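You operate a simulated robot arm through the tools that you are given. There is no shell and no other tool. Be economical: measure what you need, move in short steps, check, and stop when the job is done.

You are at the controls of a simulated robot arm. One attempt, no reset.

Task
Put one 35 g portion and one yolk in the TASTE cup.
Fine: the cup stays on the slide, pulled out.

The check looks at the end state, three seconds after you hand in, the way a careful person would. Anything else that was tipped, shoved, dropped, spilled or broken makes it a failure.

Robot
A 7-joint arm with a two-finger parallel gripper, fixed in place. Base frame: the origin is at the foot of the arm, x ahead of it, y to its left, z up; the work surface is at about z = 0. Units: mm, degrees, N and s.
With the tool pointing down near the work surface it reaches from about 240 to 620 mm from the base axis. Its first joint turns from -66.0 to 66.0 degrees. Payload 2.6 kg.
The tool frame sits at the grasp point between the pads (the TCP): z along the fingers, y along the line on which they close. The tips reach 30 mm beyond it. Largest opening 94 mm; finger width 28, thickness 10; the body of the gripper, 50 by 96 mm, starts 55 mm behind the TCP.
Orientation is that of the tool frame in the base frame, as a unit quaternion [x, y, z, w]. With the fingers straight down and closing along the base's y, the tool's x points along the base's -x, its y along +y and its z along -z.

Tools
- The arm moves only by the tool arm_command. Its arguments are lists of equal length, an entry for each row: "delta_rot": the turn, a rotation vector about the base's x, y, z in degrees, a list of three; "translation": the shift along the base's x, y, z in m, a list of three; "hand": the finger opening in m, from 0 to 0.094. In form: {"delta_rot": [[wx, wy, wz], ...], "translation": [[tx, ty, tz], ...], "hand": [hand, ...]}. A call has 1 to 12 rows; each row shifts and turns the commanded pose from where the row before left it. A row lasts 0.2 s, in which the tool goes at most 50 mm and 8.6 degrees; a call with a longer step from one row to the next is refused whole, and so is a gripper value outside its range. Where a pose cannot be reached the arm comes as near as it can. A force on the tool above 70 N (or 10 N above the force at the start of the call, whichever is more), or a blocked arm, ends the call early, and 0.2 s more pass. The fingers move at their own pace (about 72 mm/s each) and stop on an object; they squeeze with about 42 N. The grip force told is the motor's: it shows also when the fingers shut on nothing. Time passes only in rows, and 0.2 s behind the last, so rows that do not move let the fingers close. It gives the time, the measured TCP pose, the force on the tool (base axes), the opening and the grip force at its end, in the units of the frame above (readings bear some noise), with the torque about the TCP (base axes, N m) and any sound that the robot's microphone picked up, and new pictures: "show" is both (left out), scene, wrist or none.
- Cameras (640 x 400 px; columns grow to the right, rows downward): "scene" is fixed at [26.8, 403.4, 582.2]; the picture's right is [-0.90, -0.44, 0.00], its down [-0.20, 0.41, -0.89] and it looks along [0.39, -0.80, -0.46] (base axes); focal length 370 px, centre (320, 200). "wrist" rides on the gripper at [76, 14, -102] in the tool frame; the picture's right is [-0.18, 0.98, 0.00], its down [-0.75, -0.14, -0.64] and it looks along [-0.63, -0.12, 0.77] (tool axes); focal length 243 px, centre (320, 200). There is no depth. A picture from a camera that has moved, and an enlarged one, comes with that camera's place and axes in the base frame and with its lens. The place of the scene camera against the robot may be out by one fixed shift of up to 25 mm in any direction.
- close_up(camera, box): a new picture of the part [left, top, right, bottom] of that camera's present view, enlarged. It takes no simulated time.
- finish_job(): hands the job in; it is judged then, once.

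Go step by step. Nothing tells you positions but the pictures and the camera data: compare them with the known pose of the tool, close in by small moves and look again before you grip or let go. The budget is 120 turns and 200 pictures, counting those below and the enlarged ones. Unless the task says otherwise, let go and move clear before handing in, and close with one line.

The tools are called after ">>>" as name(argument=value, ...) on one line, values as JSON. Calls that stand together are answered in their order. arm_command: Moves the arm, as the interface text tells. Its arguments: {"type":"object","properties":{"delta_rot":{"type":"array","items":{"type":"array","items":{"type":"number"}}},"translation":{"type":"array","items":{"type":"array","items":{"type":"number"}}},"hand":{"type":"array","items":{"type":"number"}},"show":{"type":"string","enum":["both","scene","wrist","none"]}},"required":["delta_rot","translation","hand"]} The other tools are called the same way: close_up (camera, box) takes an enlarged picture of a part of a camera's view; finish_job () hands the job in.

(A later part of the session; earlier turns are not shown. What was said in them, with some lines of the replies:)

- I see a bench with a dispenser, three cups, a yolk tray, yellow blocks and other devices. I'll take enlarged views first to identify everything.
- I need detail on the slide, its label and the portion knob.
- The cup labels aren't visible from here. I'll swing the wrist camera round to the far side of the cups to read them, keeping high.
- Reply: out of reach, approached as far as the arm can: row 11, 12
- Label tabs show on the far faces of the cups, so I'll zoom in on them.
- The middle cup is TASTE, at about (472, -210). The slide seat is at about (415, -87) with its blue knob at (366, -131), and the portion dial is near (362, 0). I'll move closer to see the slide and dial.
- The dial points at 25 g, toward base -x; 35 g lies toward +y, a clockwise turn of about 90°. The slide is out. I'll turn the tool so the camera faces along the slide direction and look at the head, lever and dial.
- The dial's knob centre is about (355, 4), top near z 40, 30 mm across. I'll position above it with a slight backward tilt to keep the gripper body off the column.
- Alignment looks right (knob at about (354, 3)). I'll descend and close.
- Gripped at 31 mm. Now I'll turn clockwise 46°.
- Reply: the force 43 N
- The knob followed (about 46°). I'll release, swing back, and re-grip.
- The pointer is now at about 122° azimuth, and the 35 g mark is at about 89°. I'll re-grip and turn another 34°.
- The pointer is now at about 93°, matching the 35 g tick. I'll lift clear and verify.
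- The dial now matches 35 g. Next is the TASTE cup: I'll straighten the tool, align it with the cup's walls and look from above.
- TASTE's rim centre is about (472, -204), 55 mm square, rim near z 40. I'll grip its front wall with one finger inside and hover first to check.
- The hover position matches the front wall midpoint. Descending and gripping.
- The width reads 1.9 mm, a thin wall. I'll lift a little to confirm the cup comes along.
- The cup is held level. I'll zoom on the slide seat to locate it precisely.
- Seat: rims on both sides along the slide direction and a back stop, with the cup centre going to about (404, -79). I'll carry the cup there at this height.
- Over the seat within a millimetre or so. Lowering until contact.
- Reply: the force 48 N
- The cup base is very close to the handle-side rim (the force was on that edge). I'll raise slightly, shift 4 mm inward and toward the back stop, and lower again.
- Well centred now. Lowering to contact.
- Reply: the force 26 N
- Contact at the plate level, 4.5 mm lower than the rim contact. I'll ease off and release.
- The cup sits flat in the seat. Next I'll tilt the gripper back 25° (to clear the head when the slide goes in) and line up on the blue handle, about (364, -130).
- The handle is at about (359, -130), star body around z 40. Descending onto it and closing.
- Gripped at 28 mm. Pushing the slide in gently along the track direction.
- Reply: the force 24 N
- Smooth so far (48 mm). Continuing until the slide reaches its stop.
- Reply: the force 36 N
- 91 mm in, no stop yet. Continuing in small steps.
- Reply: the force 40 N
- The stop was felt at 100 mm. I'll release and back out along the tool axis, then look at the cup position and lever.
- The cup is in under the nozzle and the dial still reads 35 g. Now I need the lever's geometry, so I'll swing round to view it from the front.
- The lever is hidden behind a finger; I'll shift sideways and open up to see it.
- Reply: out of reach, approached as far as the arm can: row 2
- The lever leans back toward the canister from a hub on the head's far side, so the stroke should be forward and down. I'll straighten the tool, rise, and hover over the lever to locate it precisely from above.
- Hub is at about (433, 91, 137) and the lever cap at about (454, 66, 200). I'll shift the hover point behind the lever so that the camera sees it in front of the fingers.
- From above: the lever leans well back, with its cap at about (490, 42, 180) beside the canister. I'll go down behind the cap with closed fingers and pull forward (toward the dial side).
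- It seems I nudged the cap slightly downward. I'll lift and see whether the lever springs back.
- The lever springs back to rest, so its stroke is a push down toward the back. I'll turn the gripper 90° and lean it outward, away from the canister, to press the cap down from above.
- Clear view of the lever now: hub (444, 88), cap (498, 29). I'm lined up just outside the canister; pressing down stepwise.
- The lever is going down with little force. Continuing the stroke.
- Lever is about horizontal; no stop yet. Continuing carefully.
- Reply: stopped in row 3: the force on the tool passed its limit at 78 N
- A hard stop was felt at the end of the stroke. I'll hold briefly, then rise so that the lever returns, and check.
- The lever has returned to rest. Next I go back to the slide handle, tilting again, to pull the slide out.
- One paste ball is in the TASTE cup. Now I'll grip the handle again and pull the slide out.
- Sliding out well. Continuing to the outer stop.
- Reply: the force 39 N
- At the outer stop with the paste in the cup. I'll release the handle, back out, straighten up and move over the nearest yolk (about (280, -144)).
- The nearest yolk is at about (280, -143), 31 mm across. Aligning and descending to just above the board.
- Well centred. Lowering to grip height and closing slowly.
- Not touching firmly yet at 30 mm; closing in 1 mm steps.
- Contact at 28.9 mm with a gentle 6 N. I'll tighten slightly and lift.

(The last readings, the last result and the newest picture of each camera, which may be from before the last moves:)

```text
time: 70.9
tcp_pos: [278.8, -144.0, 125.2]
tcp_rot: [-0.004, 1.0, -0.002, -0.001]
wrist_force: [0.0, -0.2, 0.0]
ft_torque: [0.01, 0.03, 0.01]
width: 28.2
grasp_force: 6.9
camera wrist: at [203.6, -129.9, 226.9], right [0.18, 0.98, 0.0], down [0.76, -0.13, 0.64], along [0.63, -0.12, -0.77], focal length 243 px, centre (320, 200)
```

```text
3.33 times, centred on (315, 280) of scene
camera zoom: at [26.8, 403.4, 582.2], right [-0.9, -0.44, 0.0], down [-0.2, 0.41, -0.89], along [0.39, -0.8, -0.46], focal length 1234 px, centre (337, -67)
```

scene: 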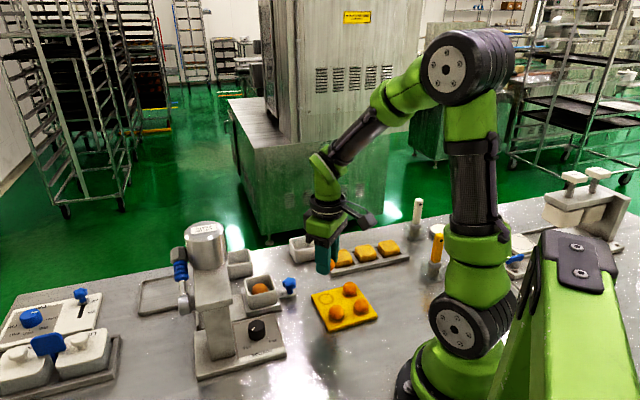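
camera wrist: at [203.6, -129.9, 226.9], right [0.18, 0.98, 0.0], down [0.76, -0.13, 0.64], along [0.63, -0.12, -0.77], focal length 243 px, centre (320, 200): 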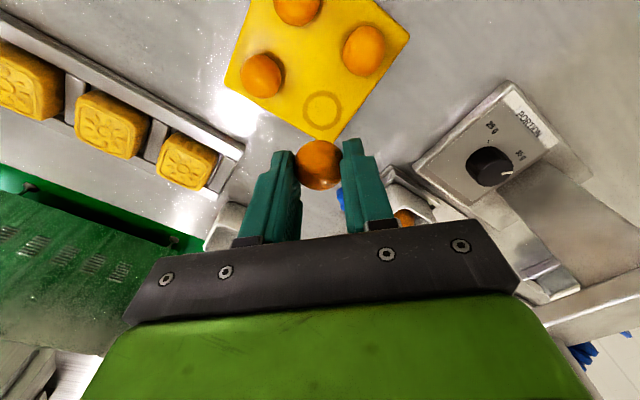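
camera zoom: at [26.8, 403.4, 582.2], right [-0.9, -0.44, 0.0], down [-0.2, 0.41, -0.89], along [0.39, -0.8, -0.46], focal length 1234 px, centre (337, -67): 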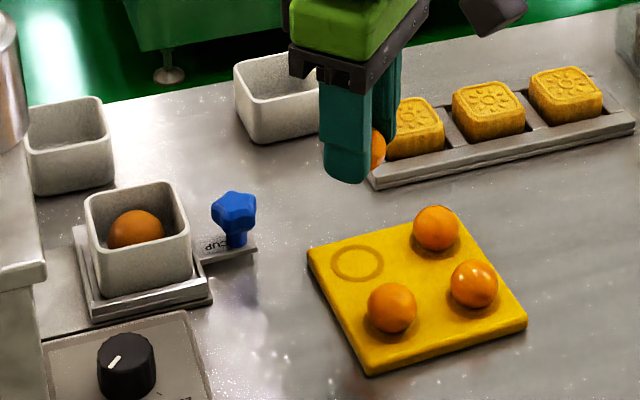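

The yolk is held. I'll carry it over toward the cup and look at how the paste sits inside.

>>> arm_command(delta_rot=[[0, 0, 0], [0, 0, 0], [0, 0, 0], [0, 0, 0], [0, 0, 0], [0, 0, 0]], translation=[[0.01, 0.006, 0.005], [0.025, 0.012, 0], [0.03, 0.016, 0], [0.03, 0.016, 0], [0.015, 0.009, 0], [0, 0, 0]], hand=[0.0265, 0.0265, 0.0265, 0.0265, 0.0265, 0.0265], show="both")

>>> close_up(camera="wrist", box=[240, 40, 420, 240])

>>> close_up(camera="scene", box=[225, 240, 305, 320])

```text
time: 72.3
tcp_pos: [388.8, -83.2, 129.2]
tcp_rot: [-0.003, 1.0, 0.0, 0.0]
wrist_force: [-0.2, 0.9, -0.8]
ft_torque: [0.0, 0.0, 0.02]
width: 27.0
grasp_force: 30.5
camera wrist: at [313.6, -69.3, 231.0], right [0.18, 0.98, 0.0], down [0.76, -0.13, 0.64], along [0.63, -0.12, -0.77], focal length 243 px, centre (320, 200)
```

scene: 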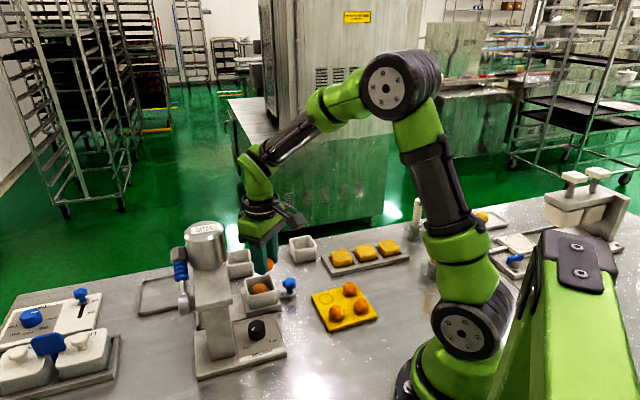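
wrist: 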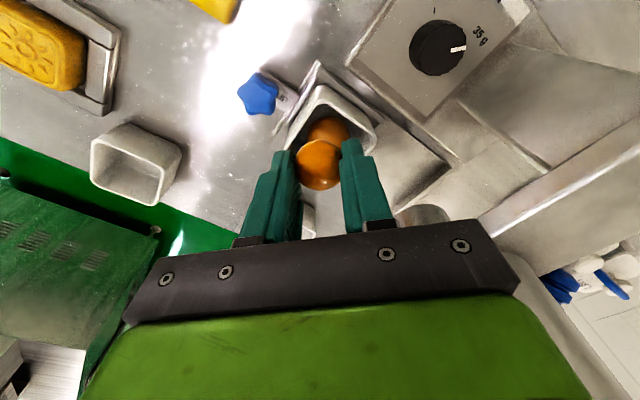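

```text
2.00 times, centred on (330, 140) of wrist
camera zoom: at [313.6, -69.3, 231.0], right [0.18, 0.98, 0.0], down [0.76, -0.13, 0.64], along [0.63, -0.12, -0.77], focal length 485 px, centre (300, 320)
```

zoom: 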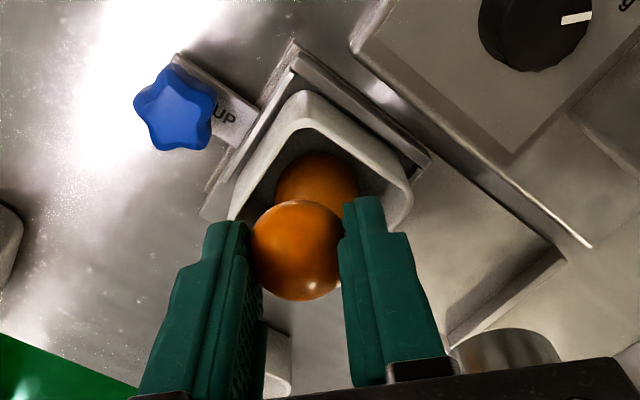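

```text
5.00 times, centred on (265, 280) of scene
camera zoom: at [26.8, 403.4, 582.2], right [-0.9, -0.44, 0.0], down [-0.2, 0.41, -0.89], along [0.39, -0.8, -0.46], focal length 1851 px, centre (595, -200)
```

zoom: 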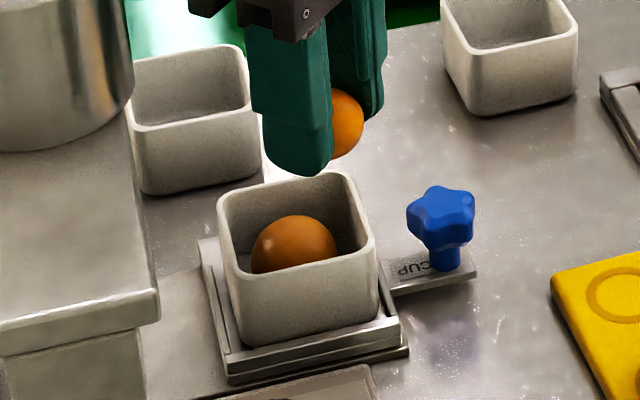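

The paste ball (~36 mm) sits mid-cup. I'll bring the yolk down in the corner nearest the robot so that it nestles between the ball and the corner walls, with fingertips staying above the rim.

>>> arm_command(delta_rot=[[0, 0, 0], [0, 0, 0], [0, 0, 0], [0, 0, 0], [0, 0, 0]], translation=[[-0.0075, 0.0067, 0], [0, 0, -0.015], [0, 0, -0.015], [0, 0, -0.009], [0, 0, 0]], hand=[0.0265, 0.0265, 0.0265, 0.0265, 0.0265], show="both")

>>> close_up(camera="wrist", box=[240, 40, 420, 240])

>>> close_up(camera="scene", box=[225, 240, 305, 320])

```text
time: 73.5
tcp_pos: [383.6, -76.6, 91.0]
tcp_rot: [-0.003, 1.0, -0.001, -0.001]
wrist_force: [0.4, 0.4, -0.3]
ft_torque: [0.03, 0.01, -0.01]
width: 27.3
grasp_force: 30.9
camera wrist: at [307.3, -63.6, 193.1], right [0.18, 0.98, 0.0], down [0.76, -0.13, 0.64], along [0.63, -0.12, -0.77], focal length 243 px, centre (320, 200)
```

scene: 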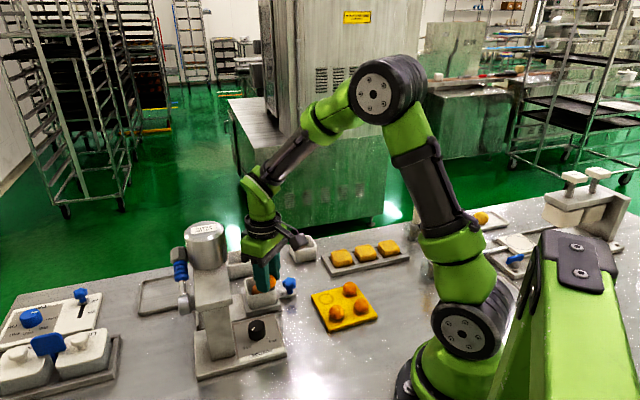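
wrist: 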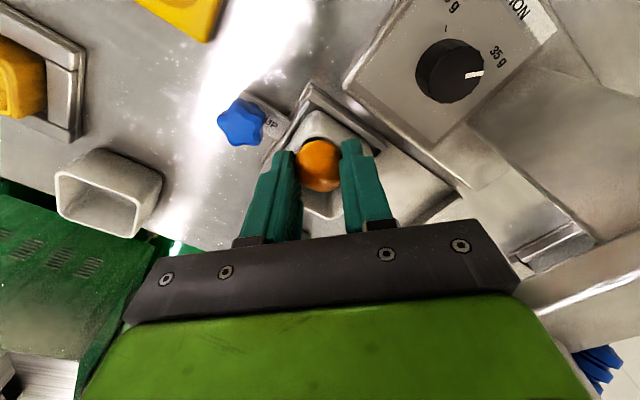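

```text
2.00 times, centred on (330, 140) of wrist
camera zoom: at [307.3, -63.6, 193.1], right [0.18, 0.98, 0.0], down [0.76, -0.13, 0.64], along [0.63, -0.12, -0.77], focal length 485 px, centre (300, 320)
```

zoom: 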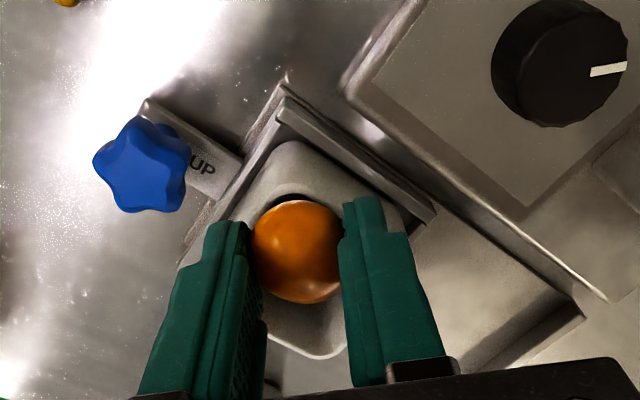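

```text
5.00 times, centred on (265, 280) of scene
camera zoom: at [26.8, 403.4, 582.2], right [-0.9, -0.44, 0.0], down [-0.2, 0.41, -0.89], along [0.39, -0.8, -0.46], focal length 1851 px, centre (595, -200)
```

zoom: 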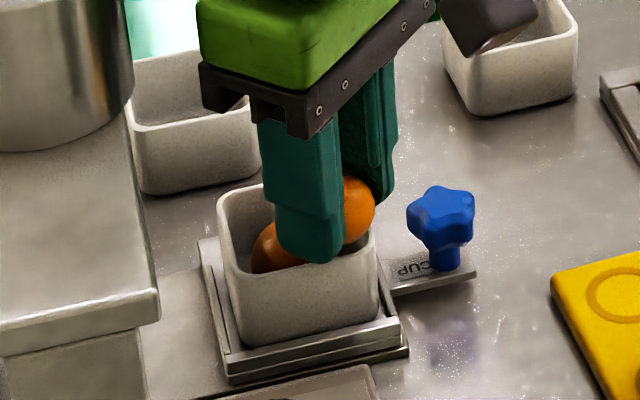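

Position is good; lowering the last few millimetres gently.

>>> arm_command(delta_rot=[[0, 0, 0], [0, 0, 0], [0, 0, 0], [0, 0, 0]], translation=[[0, 0, -0.002], [0, 0, -0.002], [0, 0, -0.001], [0, 0, 0]], hand=[0.0265, 0.0265, 0.0265, 0.0265], show="none")

```text
time: 74.5
tcp_pos: [384.4, -77.0, 86.5]
tcp_rot: [-0.003, 1.0, -0.001, -0.001]
wrist_force: [0.3, 0.4, 0.1]
ft_torque: [0.0, 0.0, 0.0]
width: 28.4
grasp_force: 6.6
```

>>> arm_command(delta_rot=[[0, 0, 0], [0, 0, 0], [0, 0, 0], [0, 0, 0]], translation=[[0, 0, -0.001], [0, 0, -0.001], [0, 0, -0.001], [0, 0, 0]], hand=[0.0265, 0.0265, 0.0265, 0.0265], show="wrist")

>>> close_up(camera="wrist", box=[240, 60, 420, 240])

>>> close_up(camera="scene", box=[225, 240, 305, 320])

```text
time: 75.5
tcp_pos: [382.6, -77.1, 83.1]
tcp_rot: [-0.003, 1.0, -0.002, -0.001]
wrist_force: [0.4, -0.8, 3.0]
ft_torque: [-0.03, -0.01, -0.02]
width: 28.6
grasp_force: 12.8
camera wrist: at [306.9, -64.1, 185.9], right [0.18, 0.98, 0.0], down [0.75, -0.13, 0.64], along [0.63, -0.12, -0.77], focal length 243 px, centre (320, 200)
```

wrist: 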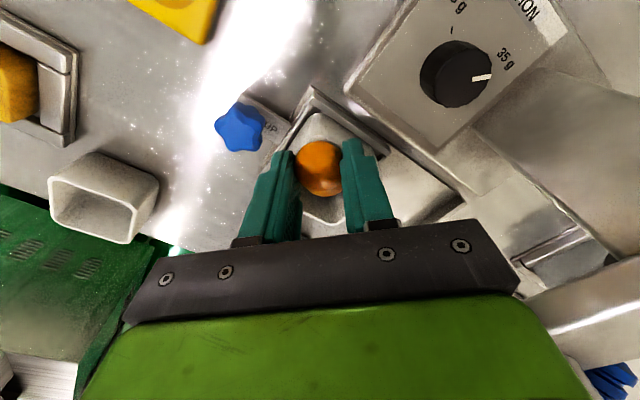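

```text
2.22 times, centred on (330, 150) of wrist
camera zoom: at [306.9, -64.1, 185.9], right [0.18, 0.98, 0.0], down [0.75, -0.13, 0.64], along [0.63, -0.12, -0.77], focal length 539 px, centre (298, 311)
```

zoom: 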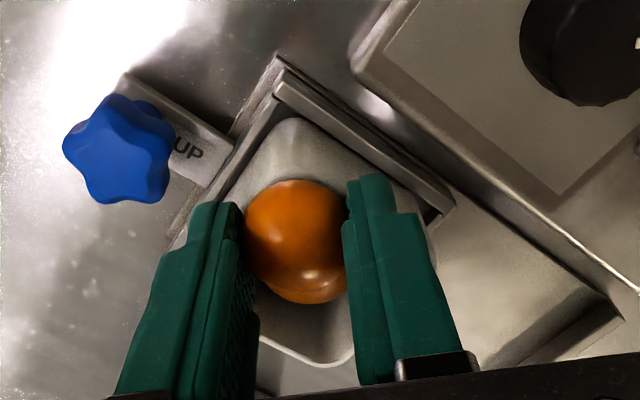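

```text
5.00 times, centred on (265, 280) of scene
camera zoom: at [26.8, 403.4, 582.2], right [-0.9, -0.44, 0.0], down [-0.2, 0.41, -0.89], along [0.39, -0.8, -0.46], focal length 1851 px, centre (595, -200)
```

zoom: 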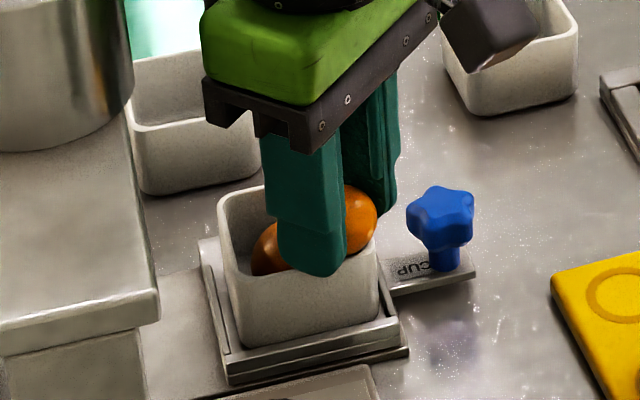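

Light contact. I'll nudge the yolk inward 4 mm (rolling the paste ball over), settle 1.5 mm lower, and check.

>>> arm_command(delta_rot=[[0, 0, 0], [0, 0, 0], [0, 0, 0], [0, 0, 0], [0, 0, 0]], translation=[[0.002, 0, 0], [0.002, 0, 0], [0.001, 0, -0.0005], [0, 0, -0.001], [0, 0, 0]], hand=[0.0265, 0.0265, 0.0265, 0.0265, 0.0265], show="wrist")

>>> close_up(camera="wrist", box=[240, 60, 420, 240])

>>> close_up(camera="scene", box=[225, 240, 305, 320])

```text
time: 76.7
tcp_pos: [390.1, -76.7, 83.2]
tcp_rot: [-0.003, 1.0, -0.001, 0.002]
wrist_force: [-6.1, 6.2, 30.1]
ft_torque: [0.26, 0.24, 0.01]
width: 28.1
grasp_force: 25.4
camera wrist: at [312.9, -63.9, 185.1], right [0.18, 0.98, 0.0], down [0.75, -0.13, 0.64], along [0.63, -0.12, -0.76], focal length 243 px, centre (320, 200)
```

wrist: 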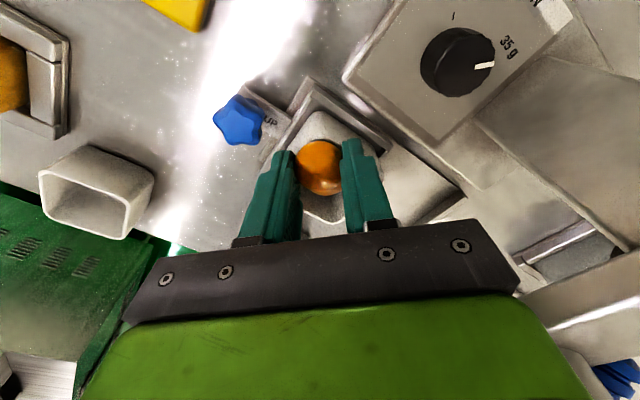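

```text
2.22 times, centred on (330, 150) of wrist
camera zoom: at [312.9, -63.9, 185.1], right [0.18, 0.98, 0.0], down [0.75, -0.13, 0.64], along [0.63, -0.12, -0.76], focal length 539 px, centre (298, 311)
```

zoom: 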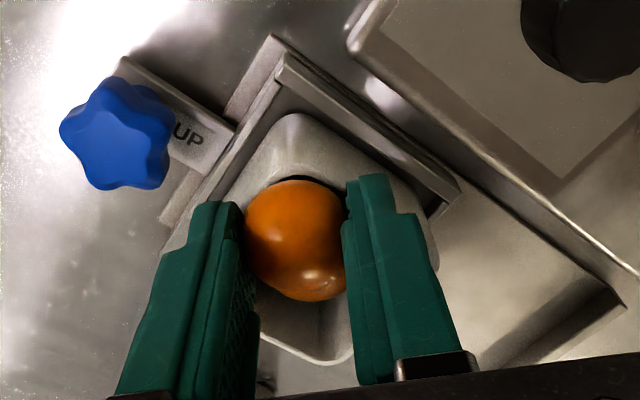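

```text
5.00 times, centred on (265, 280) of scene
camera zoom: at [26.6, 403.4, 582.2], right [-0.9, -0.44, 0.0], down [-0.2, 0.41, -0.89], along [0.39, -0.8, -0.46], focal length 1851 px, centre (595, -200)
```

zoom: 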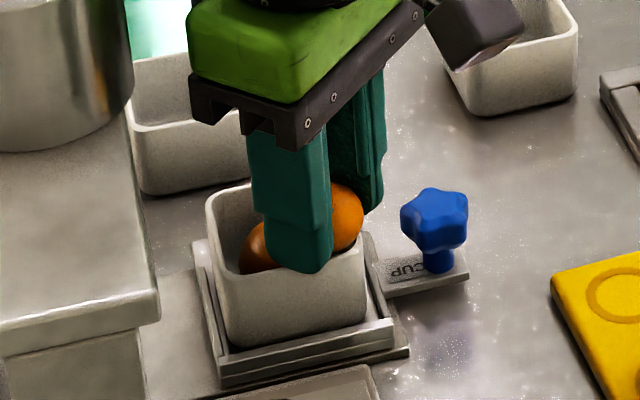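

The fingers caught the cup and shifted the slide inward a few millimetres; I can correct that afterwards. I'll ease up slightly and release the yolk here.

>>> arm_command(delta_rot=[[0, 0, 0], [0, 0, 0], [0, 0, 0], [0, 0, 0], [0, 0, 0], [0, 0, 0]], translation=[[0, 0, 0.001], [0, 0, 0.0005], [0, 0, 0], [0, 0, 0], [0, 0, 0], [0, 0, 0]], hand=[0.0265, 0.0275, 0.03, 0.033, 0.036, 0.038], show="wrist")

>>> close_up(camera="wrist", box=[240, 60, 420, 240])

>>> close_up(camera="scene", box=[225, 240, 305, 320])

```text
time: 78.1
tcp_pos: [387.1, -77.2, 84.6]
tcp_rot: [-0.004, 1.0, -0.001, 0.0]
wrist_force: [0.9, -4.5, 15.4]
ft_torque: [-0.07, -0.11, -0.06]
width: 33.5
grasp_force: 0.0
camera wrist: at [312.1, -64.6, 185.6], right [0.18, 0.98, 0.0], down [0.75, -0.13, 0.64], along [0.63, -0.12, -0.77], focal length 243 px, centre (320, 200)
```

wrist: 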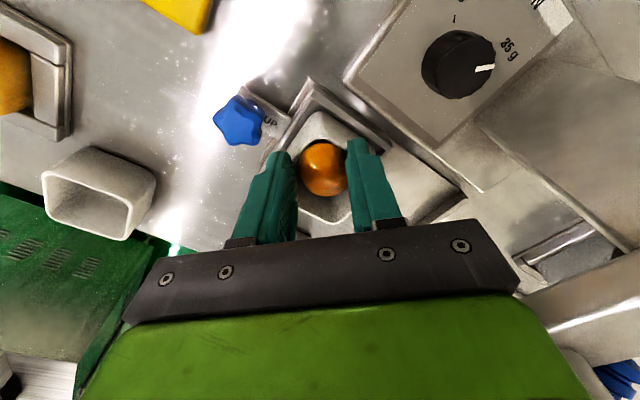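

```text
2.22 times, centred on (330, 150) of wrist
camera zoom: at [312.1, -64.6, 185.6], right [0.18, 0.98, 0.0], down [0.75, -0.13, 0.64], along [0.63, -0.12, -0.77], focal length 539 px, centre (298, 311)
```

zoom: 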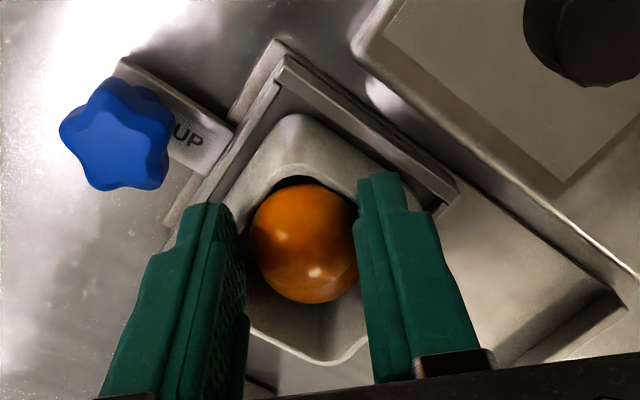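

```text
5.00 times, centred on (265, 280) of scene
camera zoom: at [26.7, 403.4, 582.2], right [-0.9, -0.44, 0.0], down [-0.2, 0.41, -0.89], along [0.39, -0.8, -0.46], focal length 1851 px, centre (595, -200)
```

zoom: 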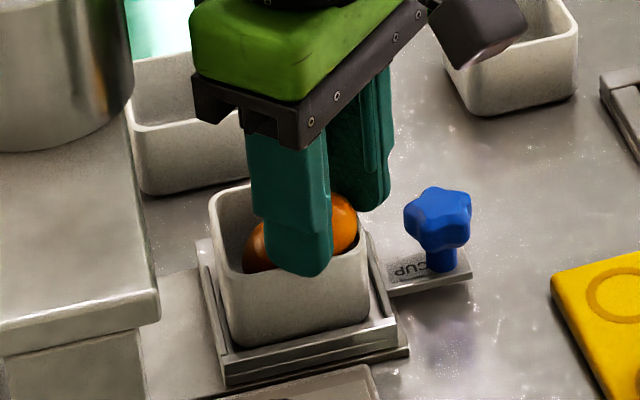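

The yolk is loose between the fingers. I'll stop opening and lift straight out.

>>> arm_command(delta_rot=[[0, 0, 0], [0, 0, 0], [0, 0, 0], [0, 0, 0], [0, 0, 0]], translation=[[0, 0, 0.002], [0, 0, 0.006], [0, 0, 0.015], [0, 0, 0.03], [0, 0, 0.03]], hand=[0.033, 0.033, 0.033, 0.036, 0.04], show="both")

>>> close_up(camera="wrist", box=[240, 40, 420, 240])

>>> close_up(camera="scene", box=[225, 240, 305, 320])

```text
time: 79.3
tcp_pos: [387.7, -78.4, 166.7]
tcp_rot: [-0.003, 1.0, -0.001, -0.001]
wrist_force: [-0.1, -0.3, -0.3]
ft_torque: [0.01, 0.0, -0.02]
width: 39.9
grasp_force: 0.0
camera wrist: at [312.1, -64.9, 268.1], right [0.18, 0.98, 0.0], down [0.76, -0.13, 0.64], along [0.63, -0.12, -0.77], focal length 243 px, centre (320, 200)
```

scene: 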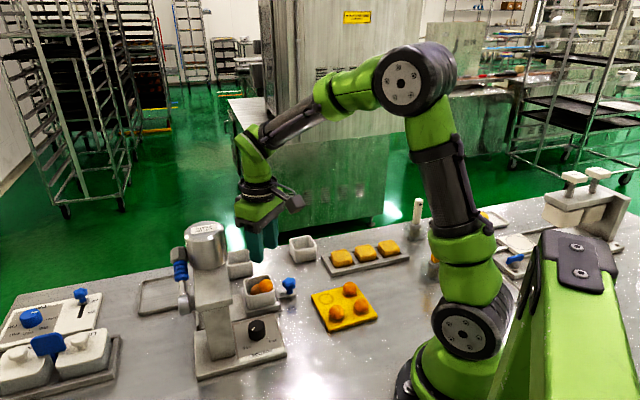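
wrist: 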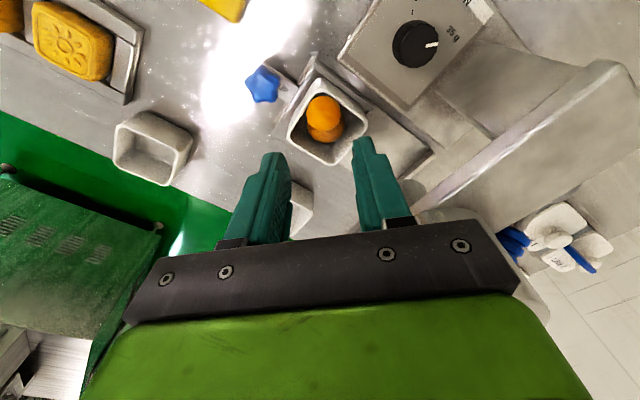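

```text
2.00 times, centred on (330, 140) of wrist
camera zoom: at [312.1, -64.9, 268.1], right [0.18, 0.98, 0.0], down [0.76, -0.13, 0.64], along [0.63, -0.12, -0.77], focal length 485 px, centre (300, 320)
```

zoom: 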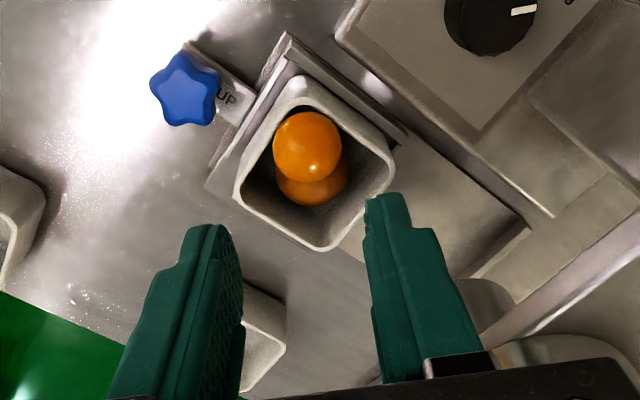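

```text
5.00 times, centred on (265, 280) of scene
camera zoom: at [26.8, 403.4, 582.2], right [-0.9, -0.44, 0.0], down [-0.2, 0.41, -0.89], along [0.39, -0.8, -0.46], focal length 1851 px, centre (595, -200)
```

zoom: 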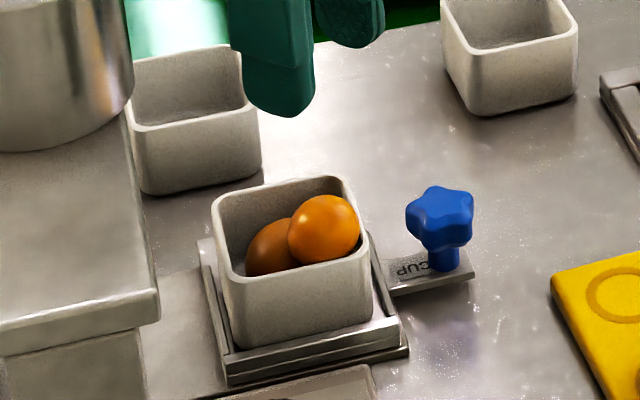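

The yolk rests in the cup beside the paste, and the slide is still out. I'll move clear and re-check that everything is stable and level.

>>> arm_command(delta_rot=[[0, 0, 0], [0, 0, 0], [0, 0, 0], [0, 0, 0], [0, 0, 0], [0, 0, 0], [0, 0, 0], [0, 0, 0]], translation=[[-0.01, -0.01, 0.03], [-0.02, -0.02, 0.03], [-0.03, -0.03, 0.03], [-0.03, -0.03, 0.03], [0, 0, 0], [0, 0, 0], [0, 0, 0], [0, 0, 0]], hand=[0.04, 0.04, 0.04, 0.04, 0.04, 0.04, 0.04, 0.04], show="both")

>>> close_up(camera="scene", box=[235, 265, 300, 325])

>>> close_up(camera="wrist", box=[260, 60, 460, 220])

>>> close_up(camera="scene", box=[220, 200, 400, 350])

```text
refused: row 3 steps farther than a row can; nothing moved
```

```text
6.67 times, centred on (268, 295) of scene
camera zoom: at [26.8, 403.4, 582.2], right [-0.9, -0.44, 0.0], down [-0.2, 0.41, -0.89], along [0.39, -0.8, -0.46], focal length 2468 px, centre (670, -433)
```

zoom: 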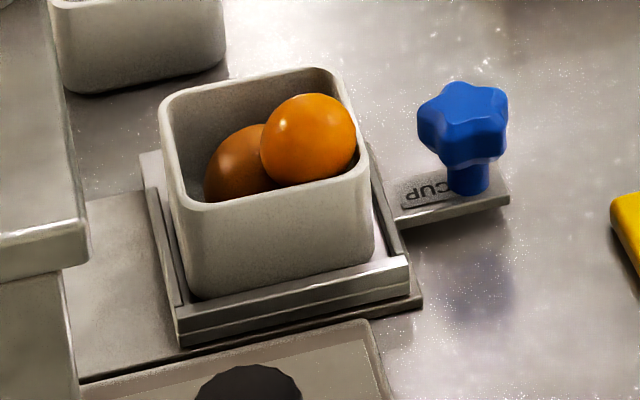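

```text
2.50 times, centred on (360, 140) of wrist
camera zoom: at [312.1, -64.9, 268.1], right [0.18, 0.98, 0.0], down [0.76, -0.13, 0.64], along [0.63, -0.12, -0.77], focal length 606 px, centre (220, 350)
```

zoom: 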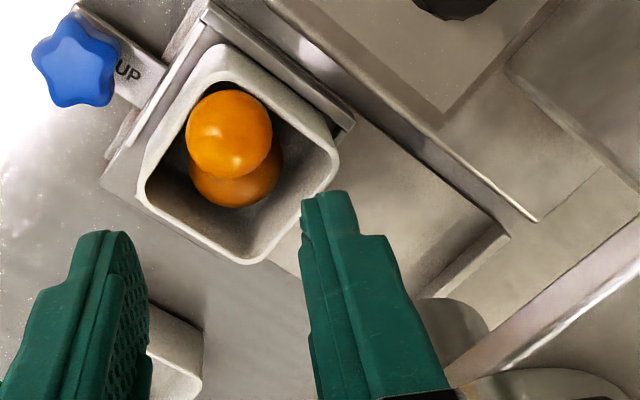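

```text
2.67 times, centred on (310, 275) of scene
camera zoom: at [26.8, 403.4, 582.2], right [-0.9, -0.44, 0.0], down [-0.2, 0.41, -0.89], along [0.39, -0.8, -0.46], focal length 987 px, centre (347, 0)
```

zoom: 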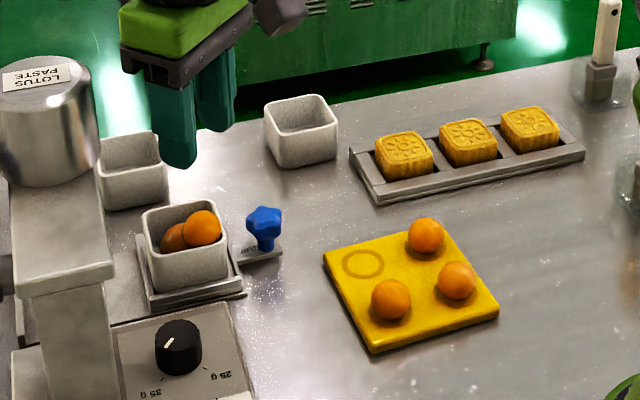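

Everything looks level and stable. I'll move the arm clear with smaller steps and do a last check.

>>> arm_command(delta_rot=[[0, 0, 0], [0, 0, 0], [0, 0, 0], [0, 0, 0], [0, 0, 0], [0, 0, 0], [0, 0, 0], [0, 0, 0]], translation=[[0, 0, 0.03], [-0.02, -0.02, 0.03], [-0.025, -0.025, 0.03], [-0.025, -0.025, 0.03], [0, 0, 0], [0, 0, 0], [0, 0, 0], [0, 0, 0]], hand=[0.04, 0.04, 0.04, 0.04, 0.04, 0.04, 0.04, 0.04], show="scene")

>>> close_up(camera="scene", box=[140, 200, 320, 360])

```text
time: 81.1
tcp_pos: [317.7, -148.4, 285.6]
tcp_rot: [-0.004, 1.0, -0.001, -0.001]
wrist_force: [0.3, 0.2, 0.0]
ft_torque: [-0.01, -0.01, -0.02]
width: 40.1
grasp_force: 0.0
```

scene: 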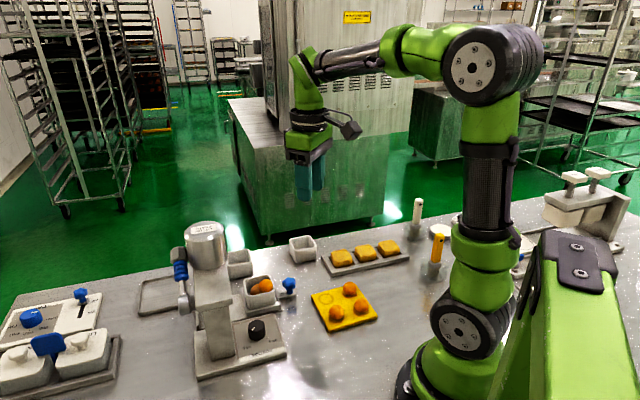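

```text
2.50 times, centred on (230, 280) of scene
camera zoom: at [26.8, 403.4, 582.2], right [-0.9, -0.44, 0.0], down [-0.2, 0.41, -0.89], along [0.39, -0.8, -0.46], focal length 926 px, centre (545, 0)
```

zoom: 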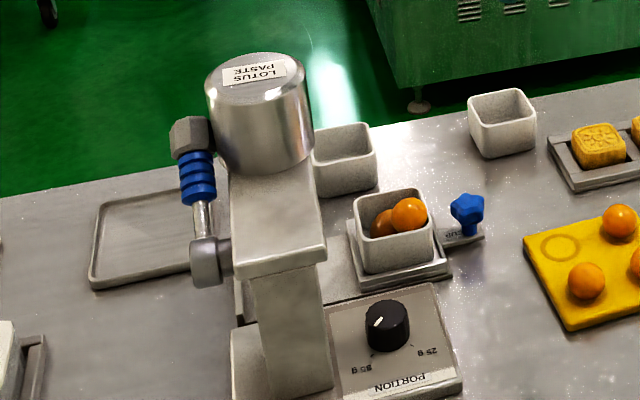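

The TASTE cup holds one portion and one yolk on the pulled-out slide, the lever is at rest and the arm is clear, so I'm handing in.

>>> finish_job()

```text
The job is handed in.
```

The TASTE cup now holds one portion, dispensed with the dial at 35 g, and one yolk, and it stands on the pulled-out slide. While releasing the yolk the fingers nudged the cup a few millimetres within its seat and left the slide about 1 mm short of its outer stop; nothing else was disturbed.
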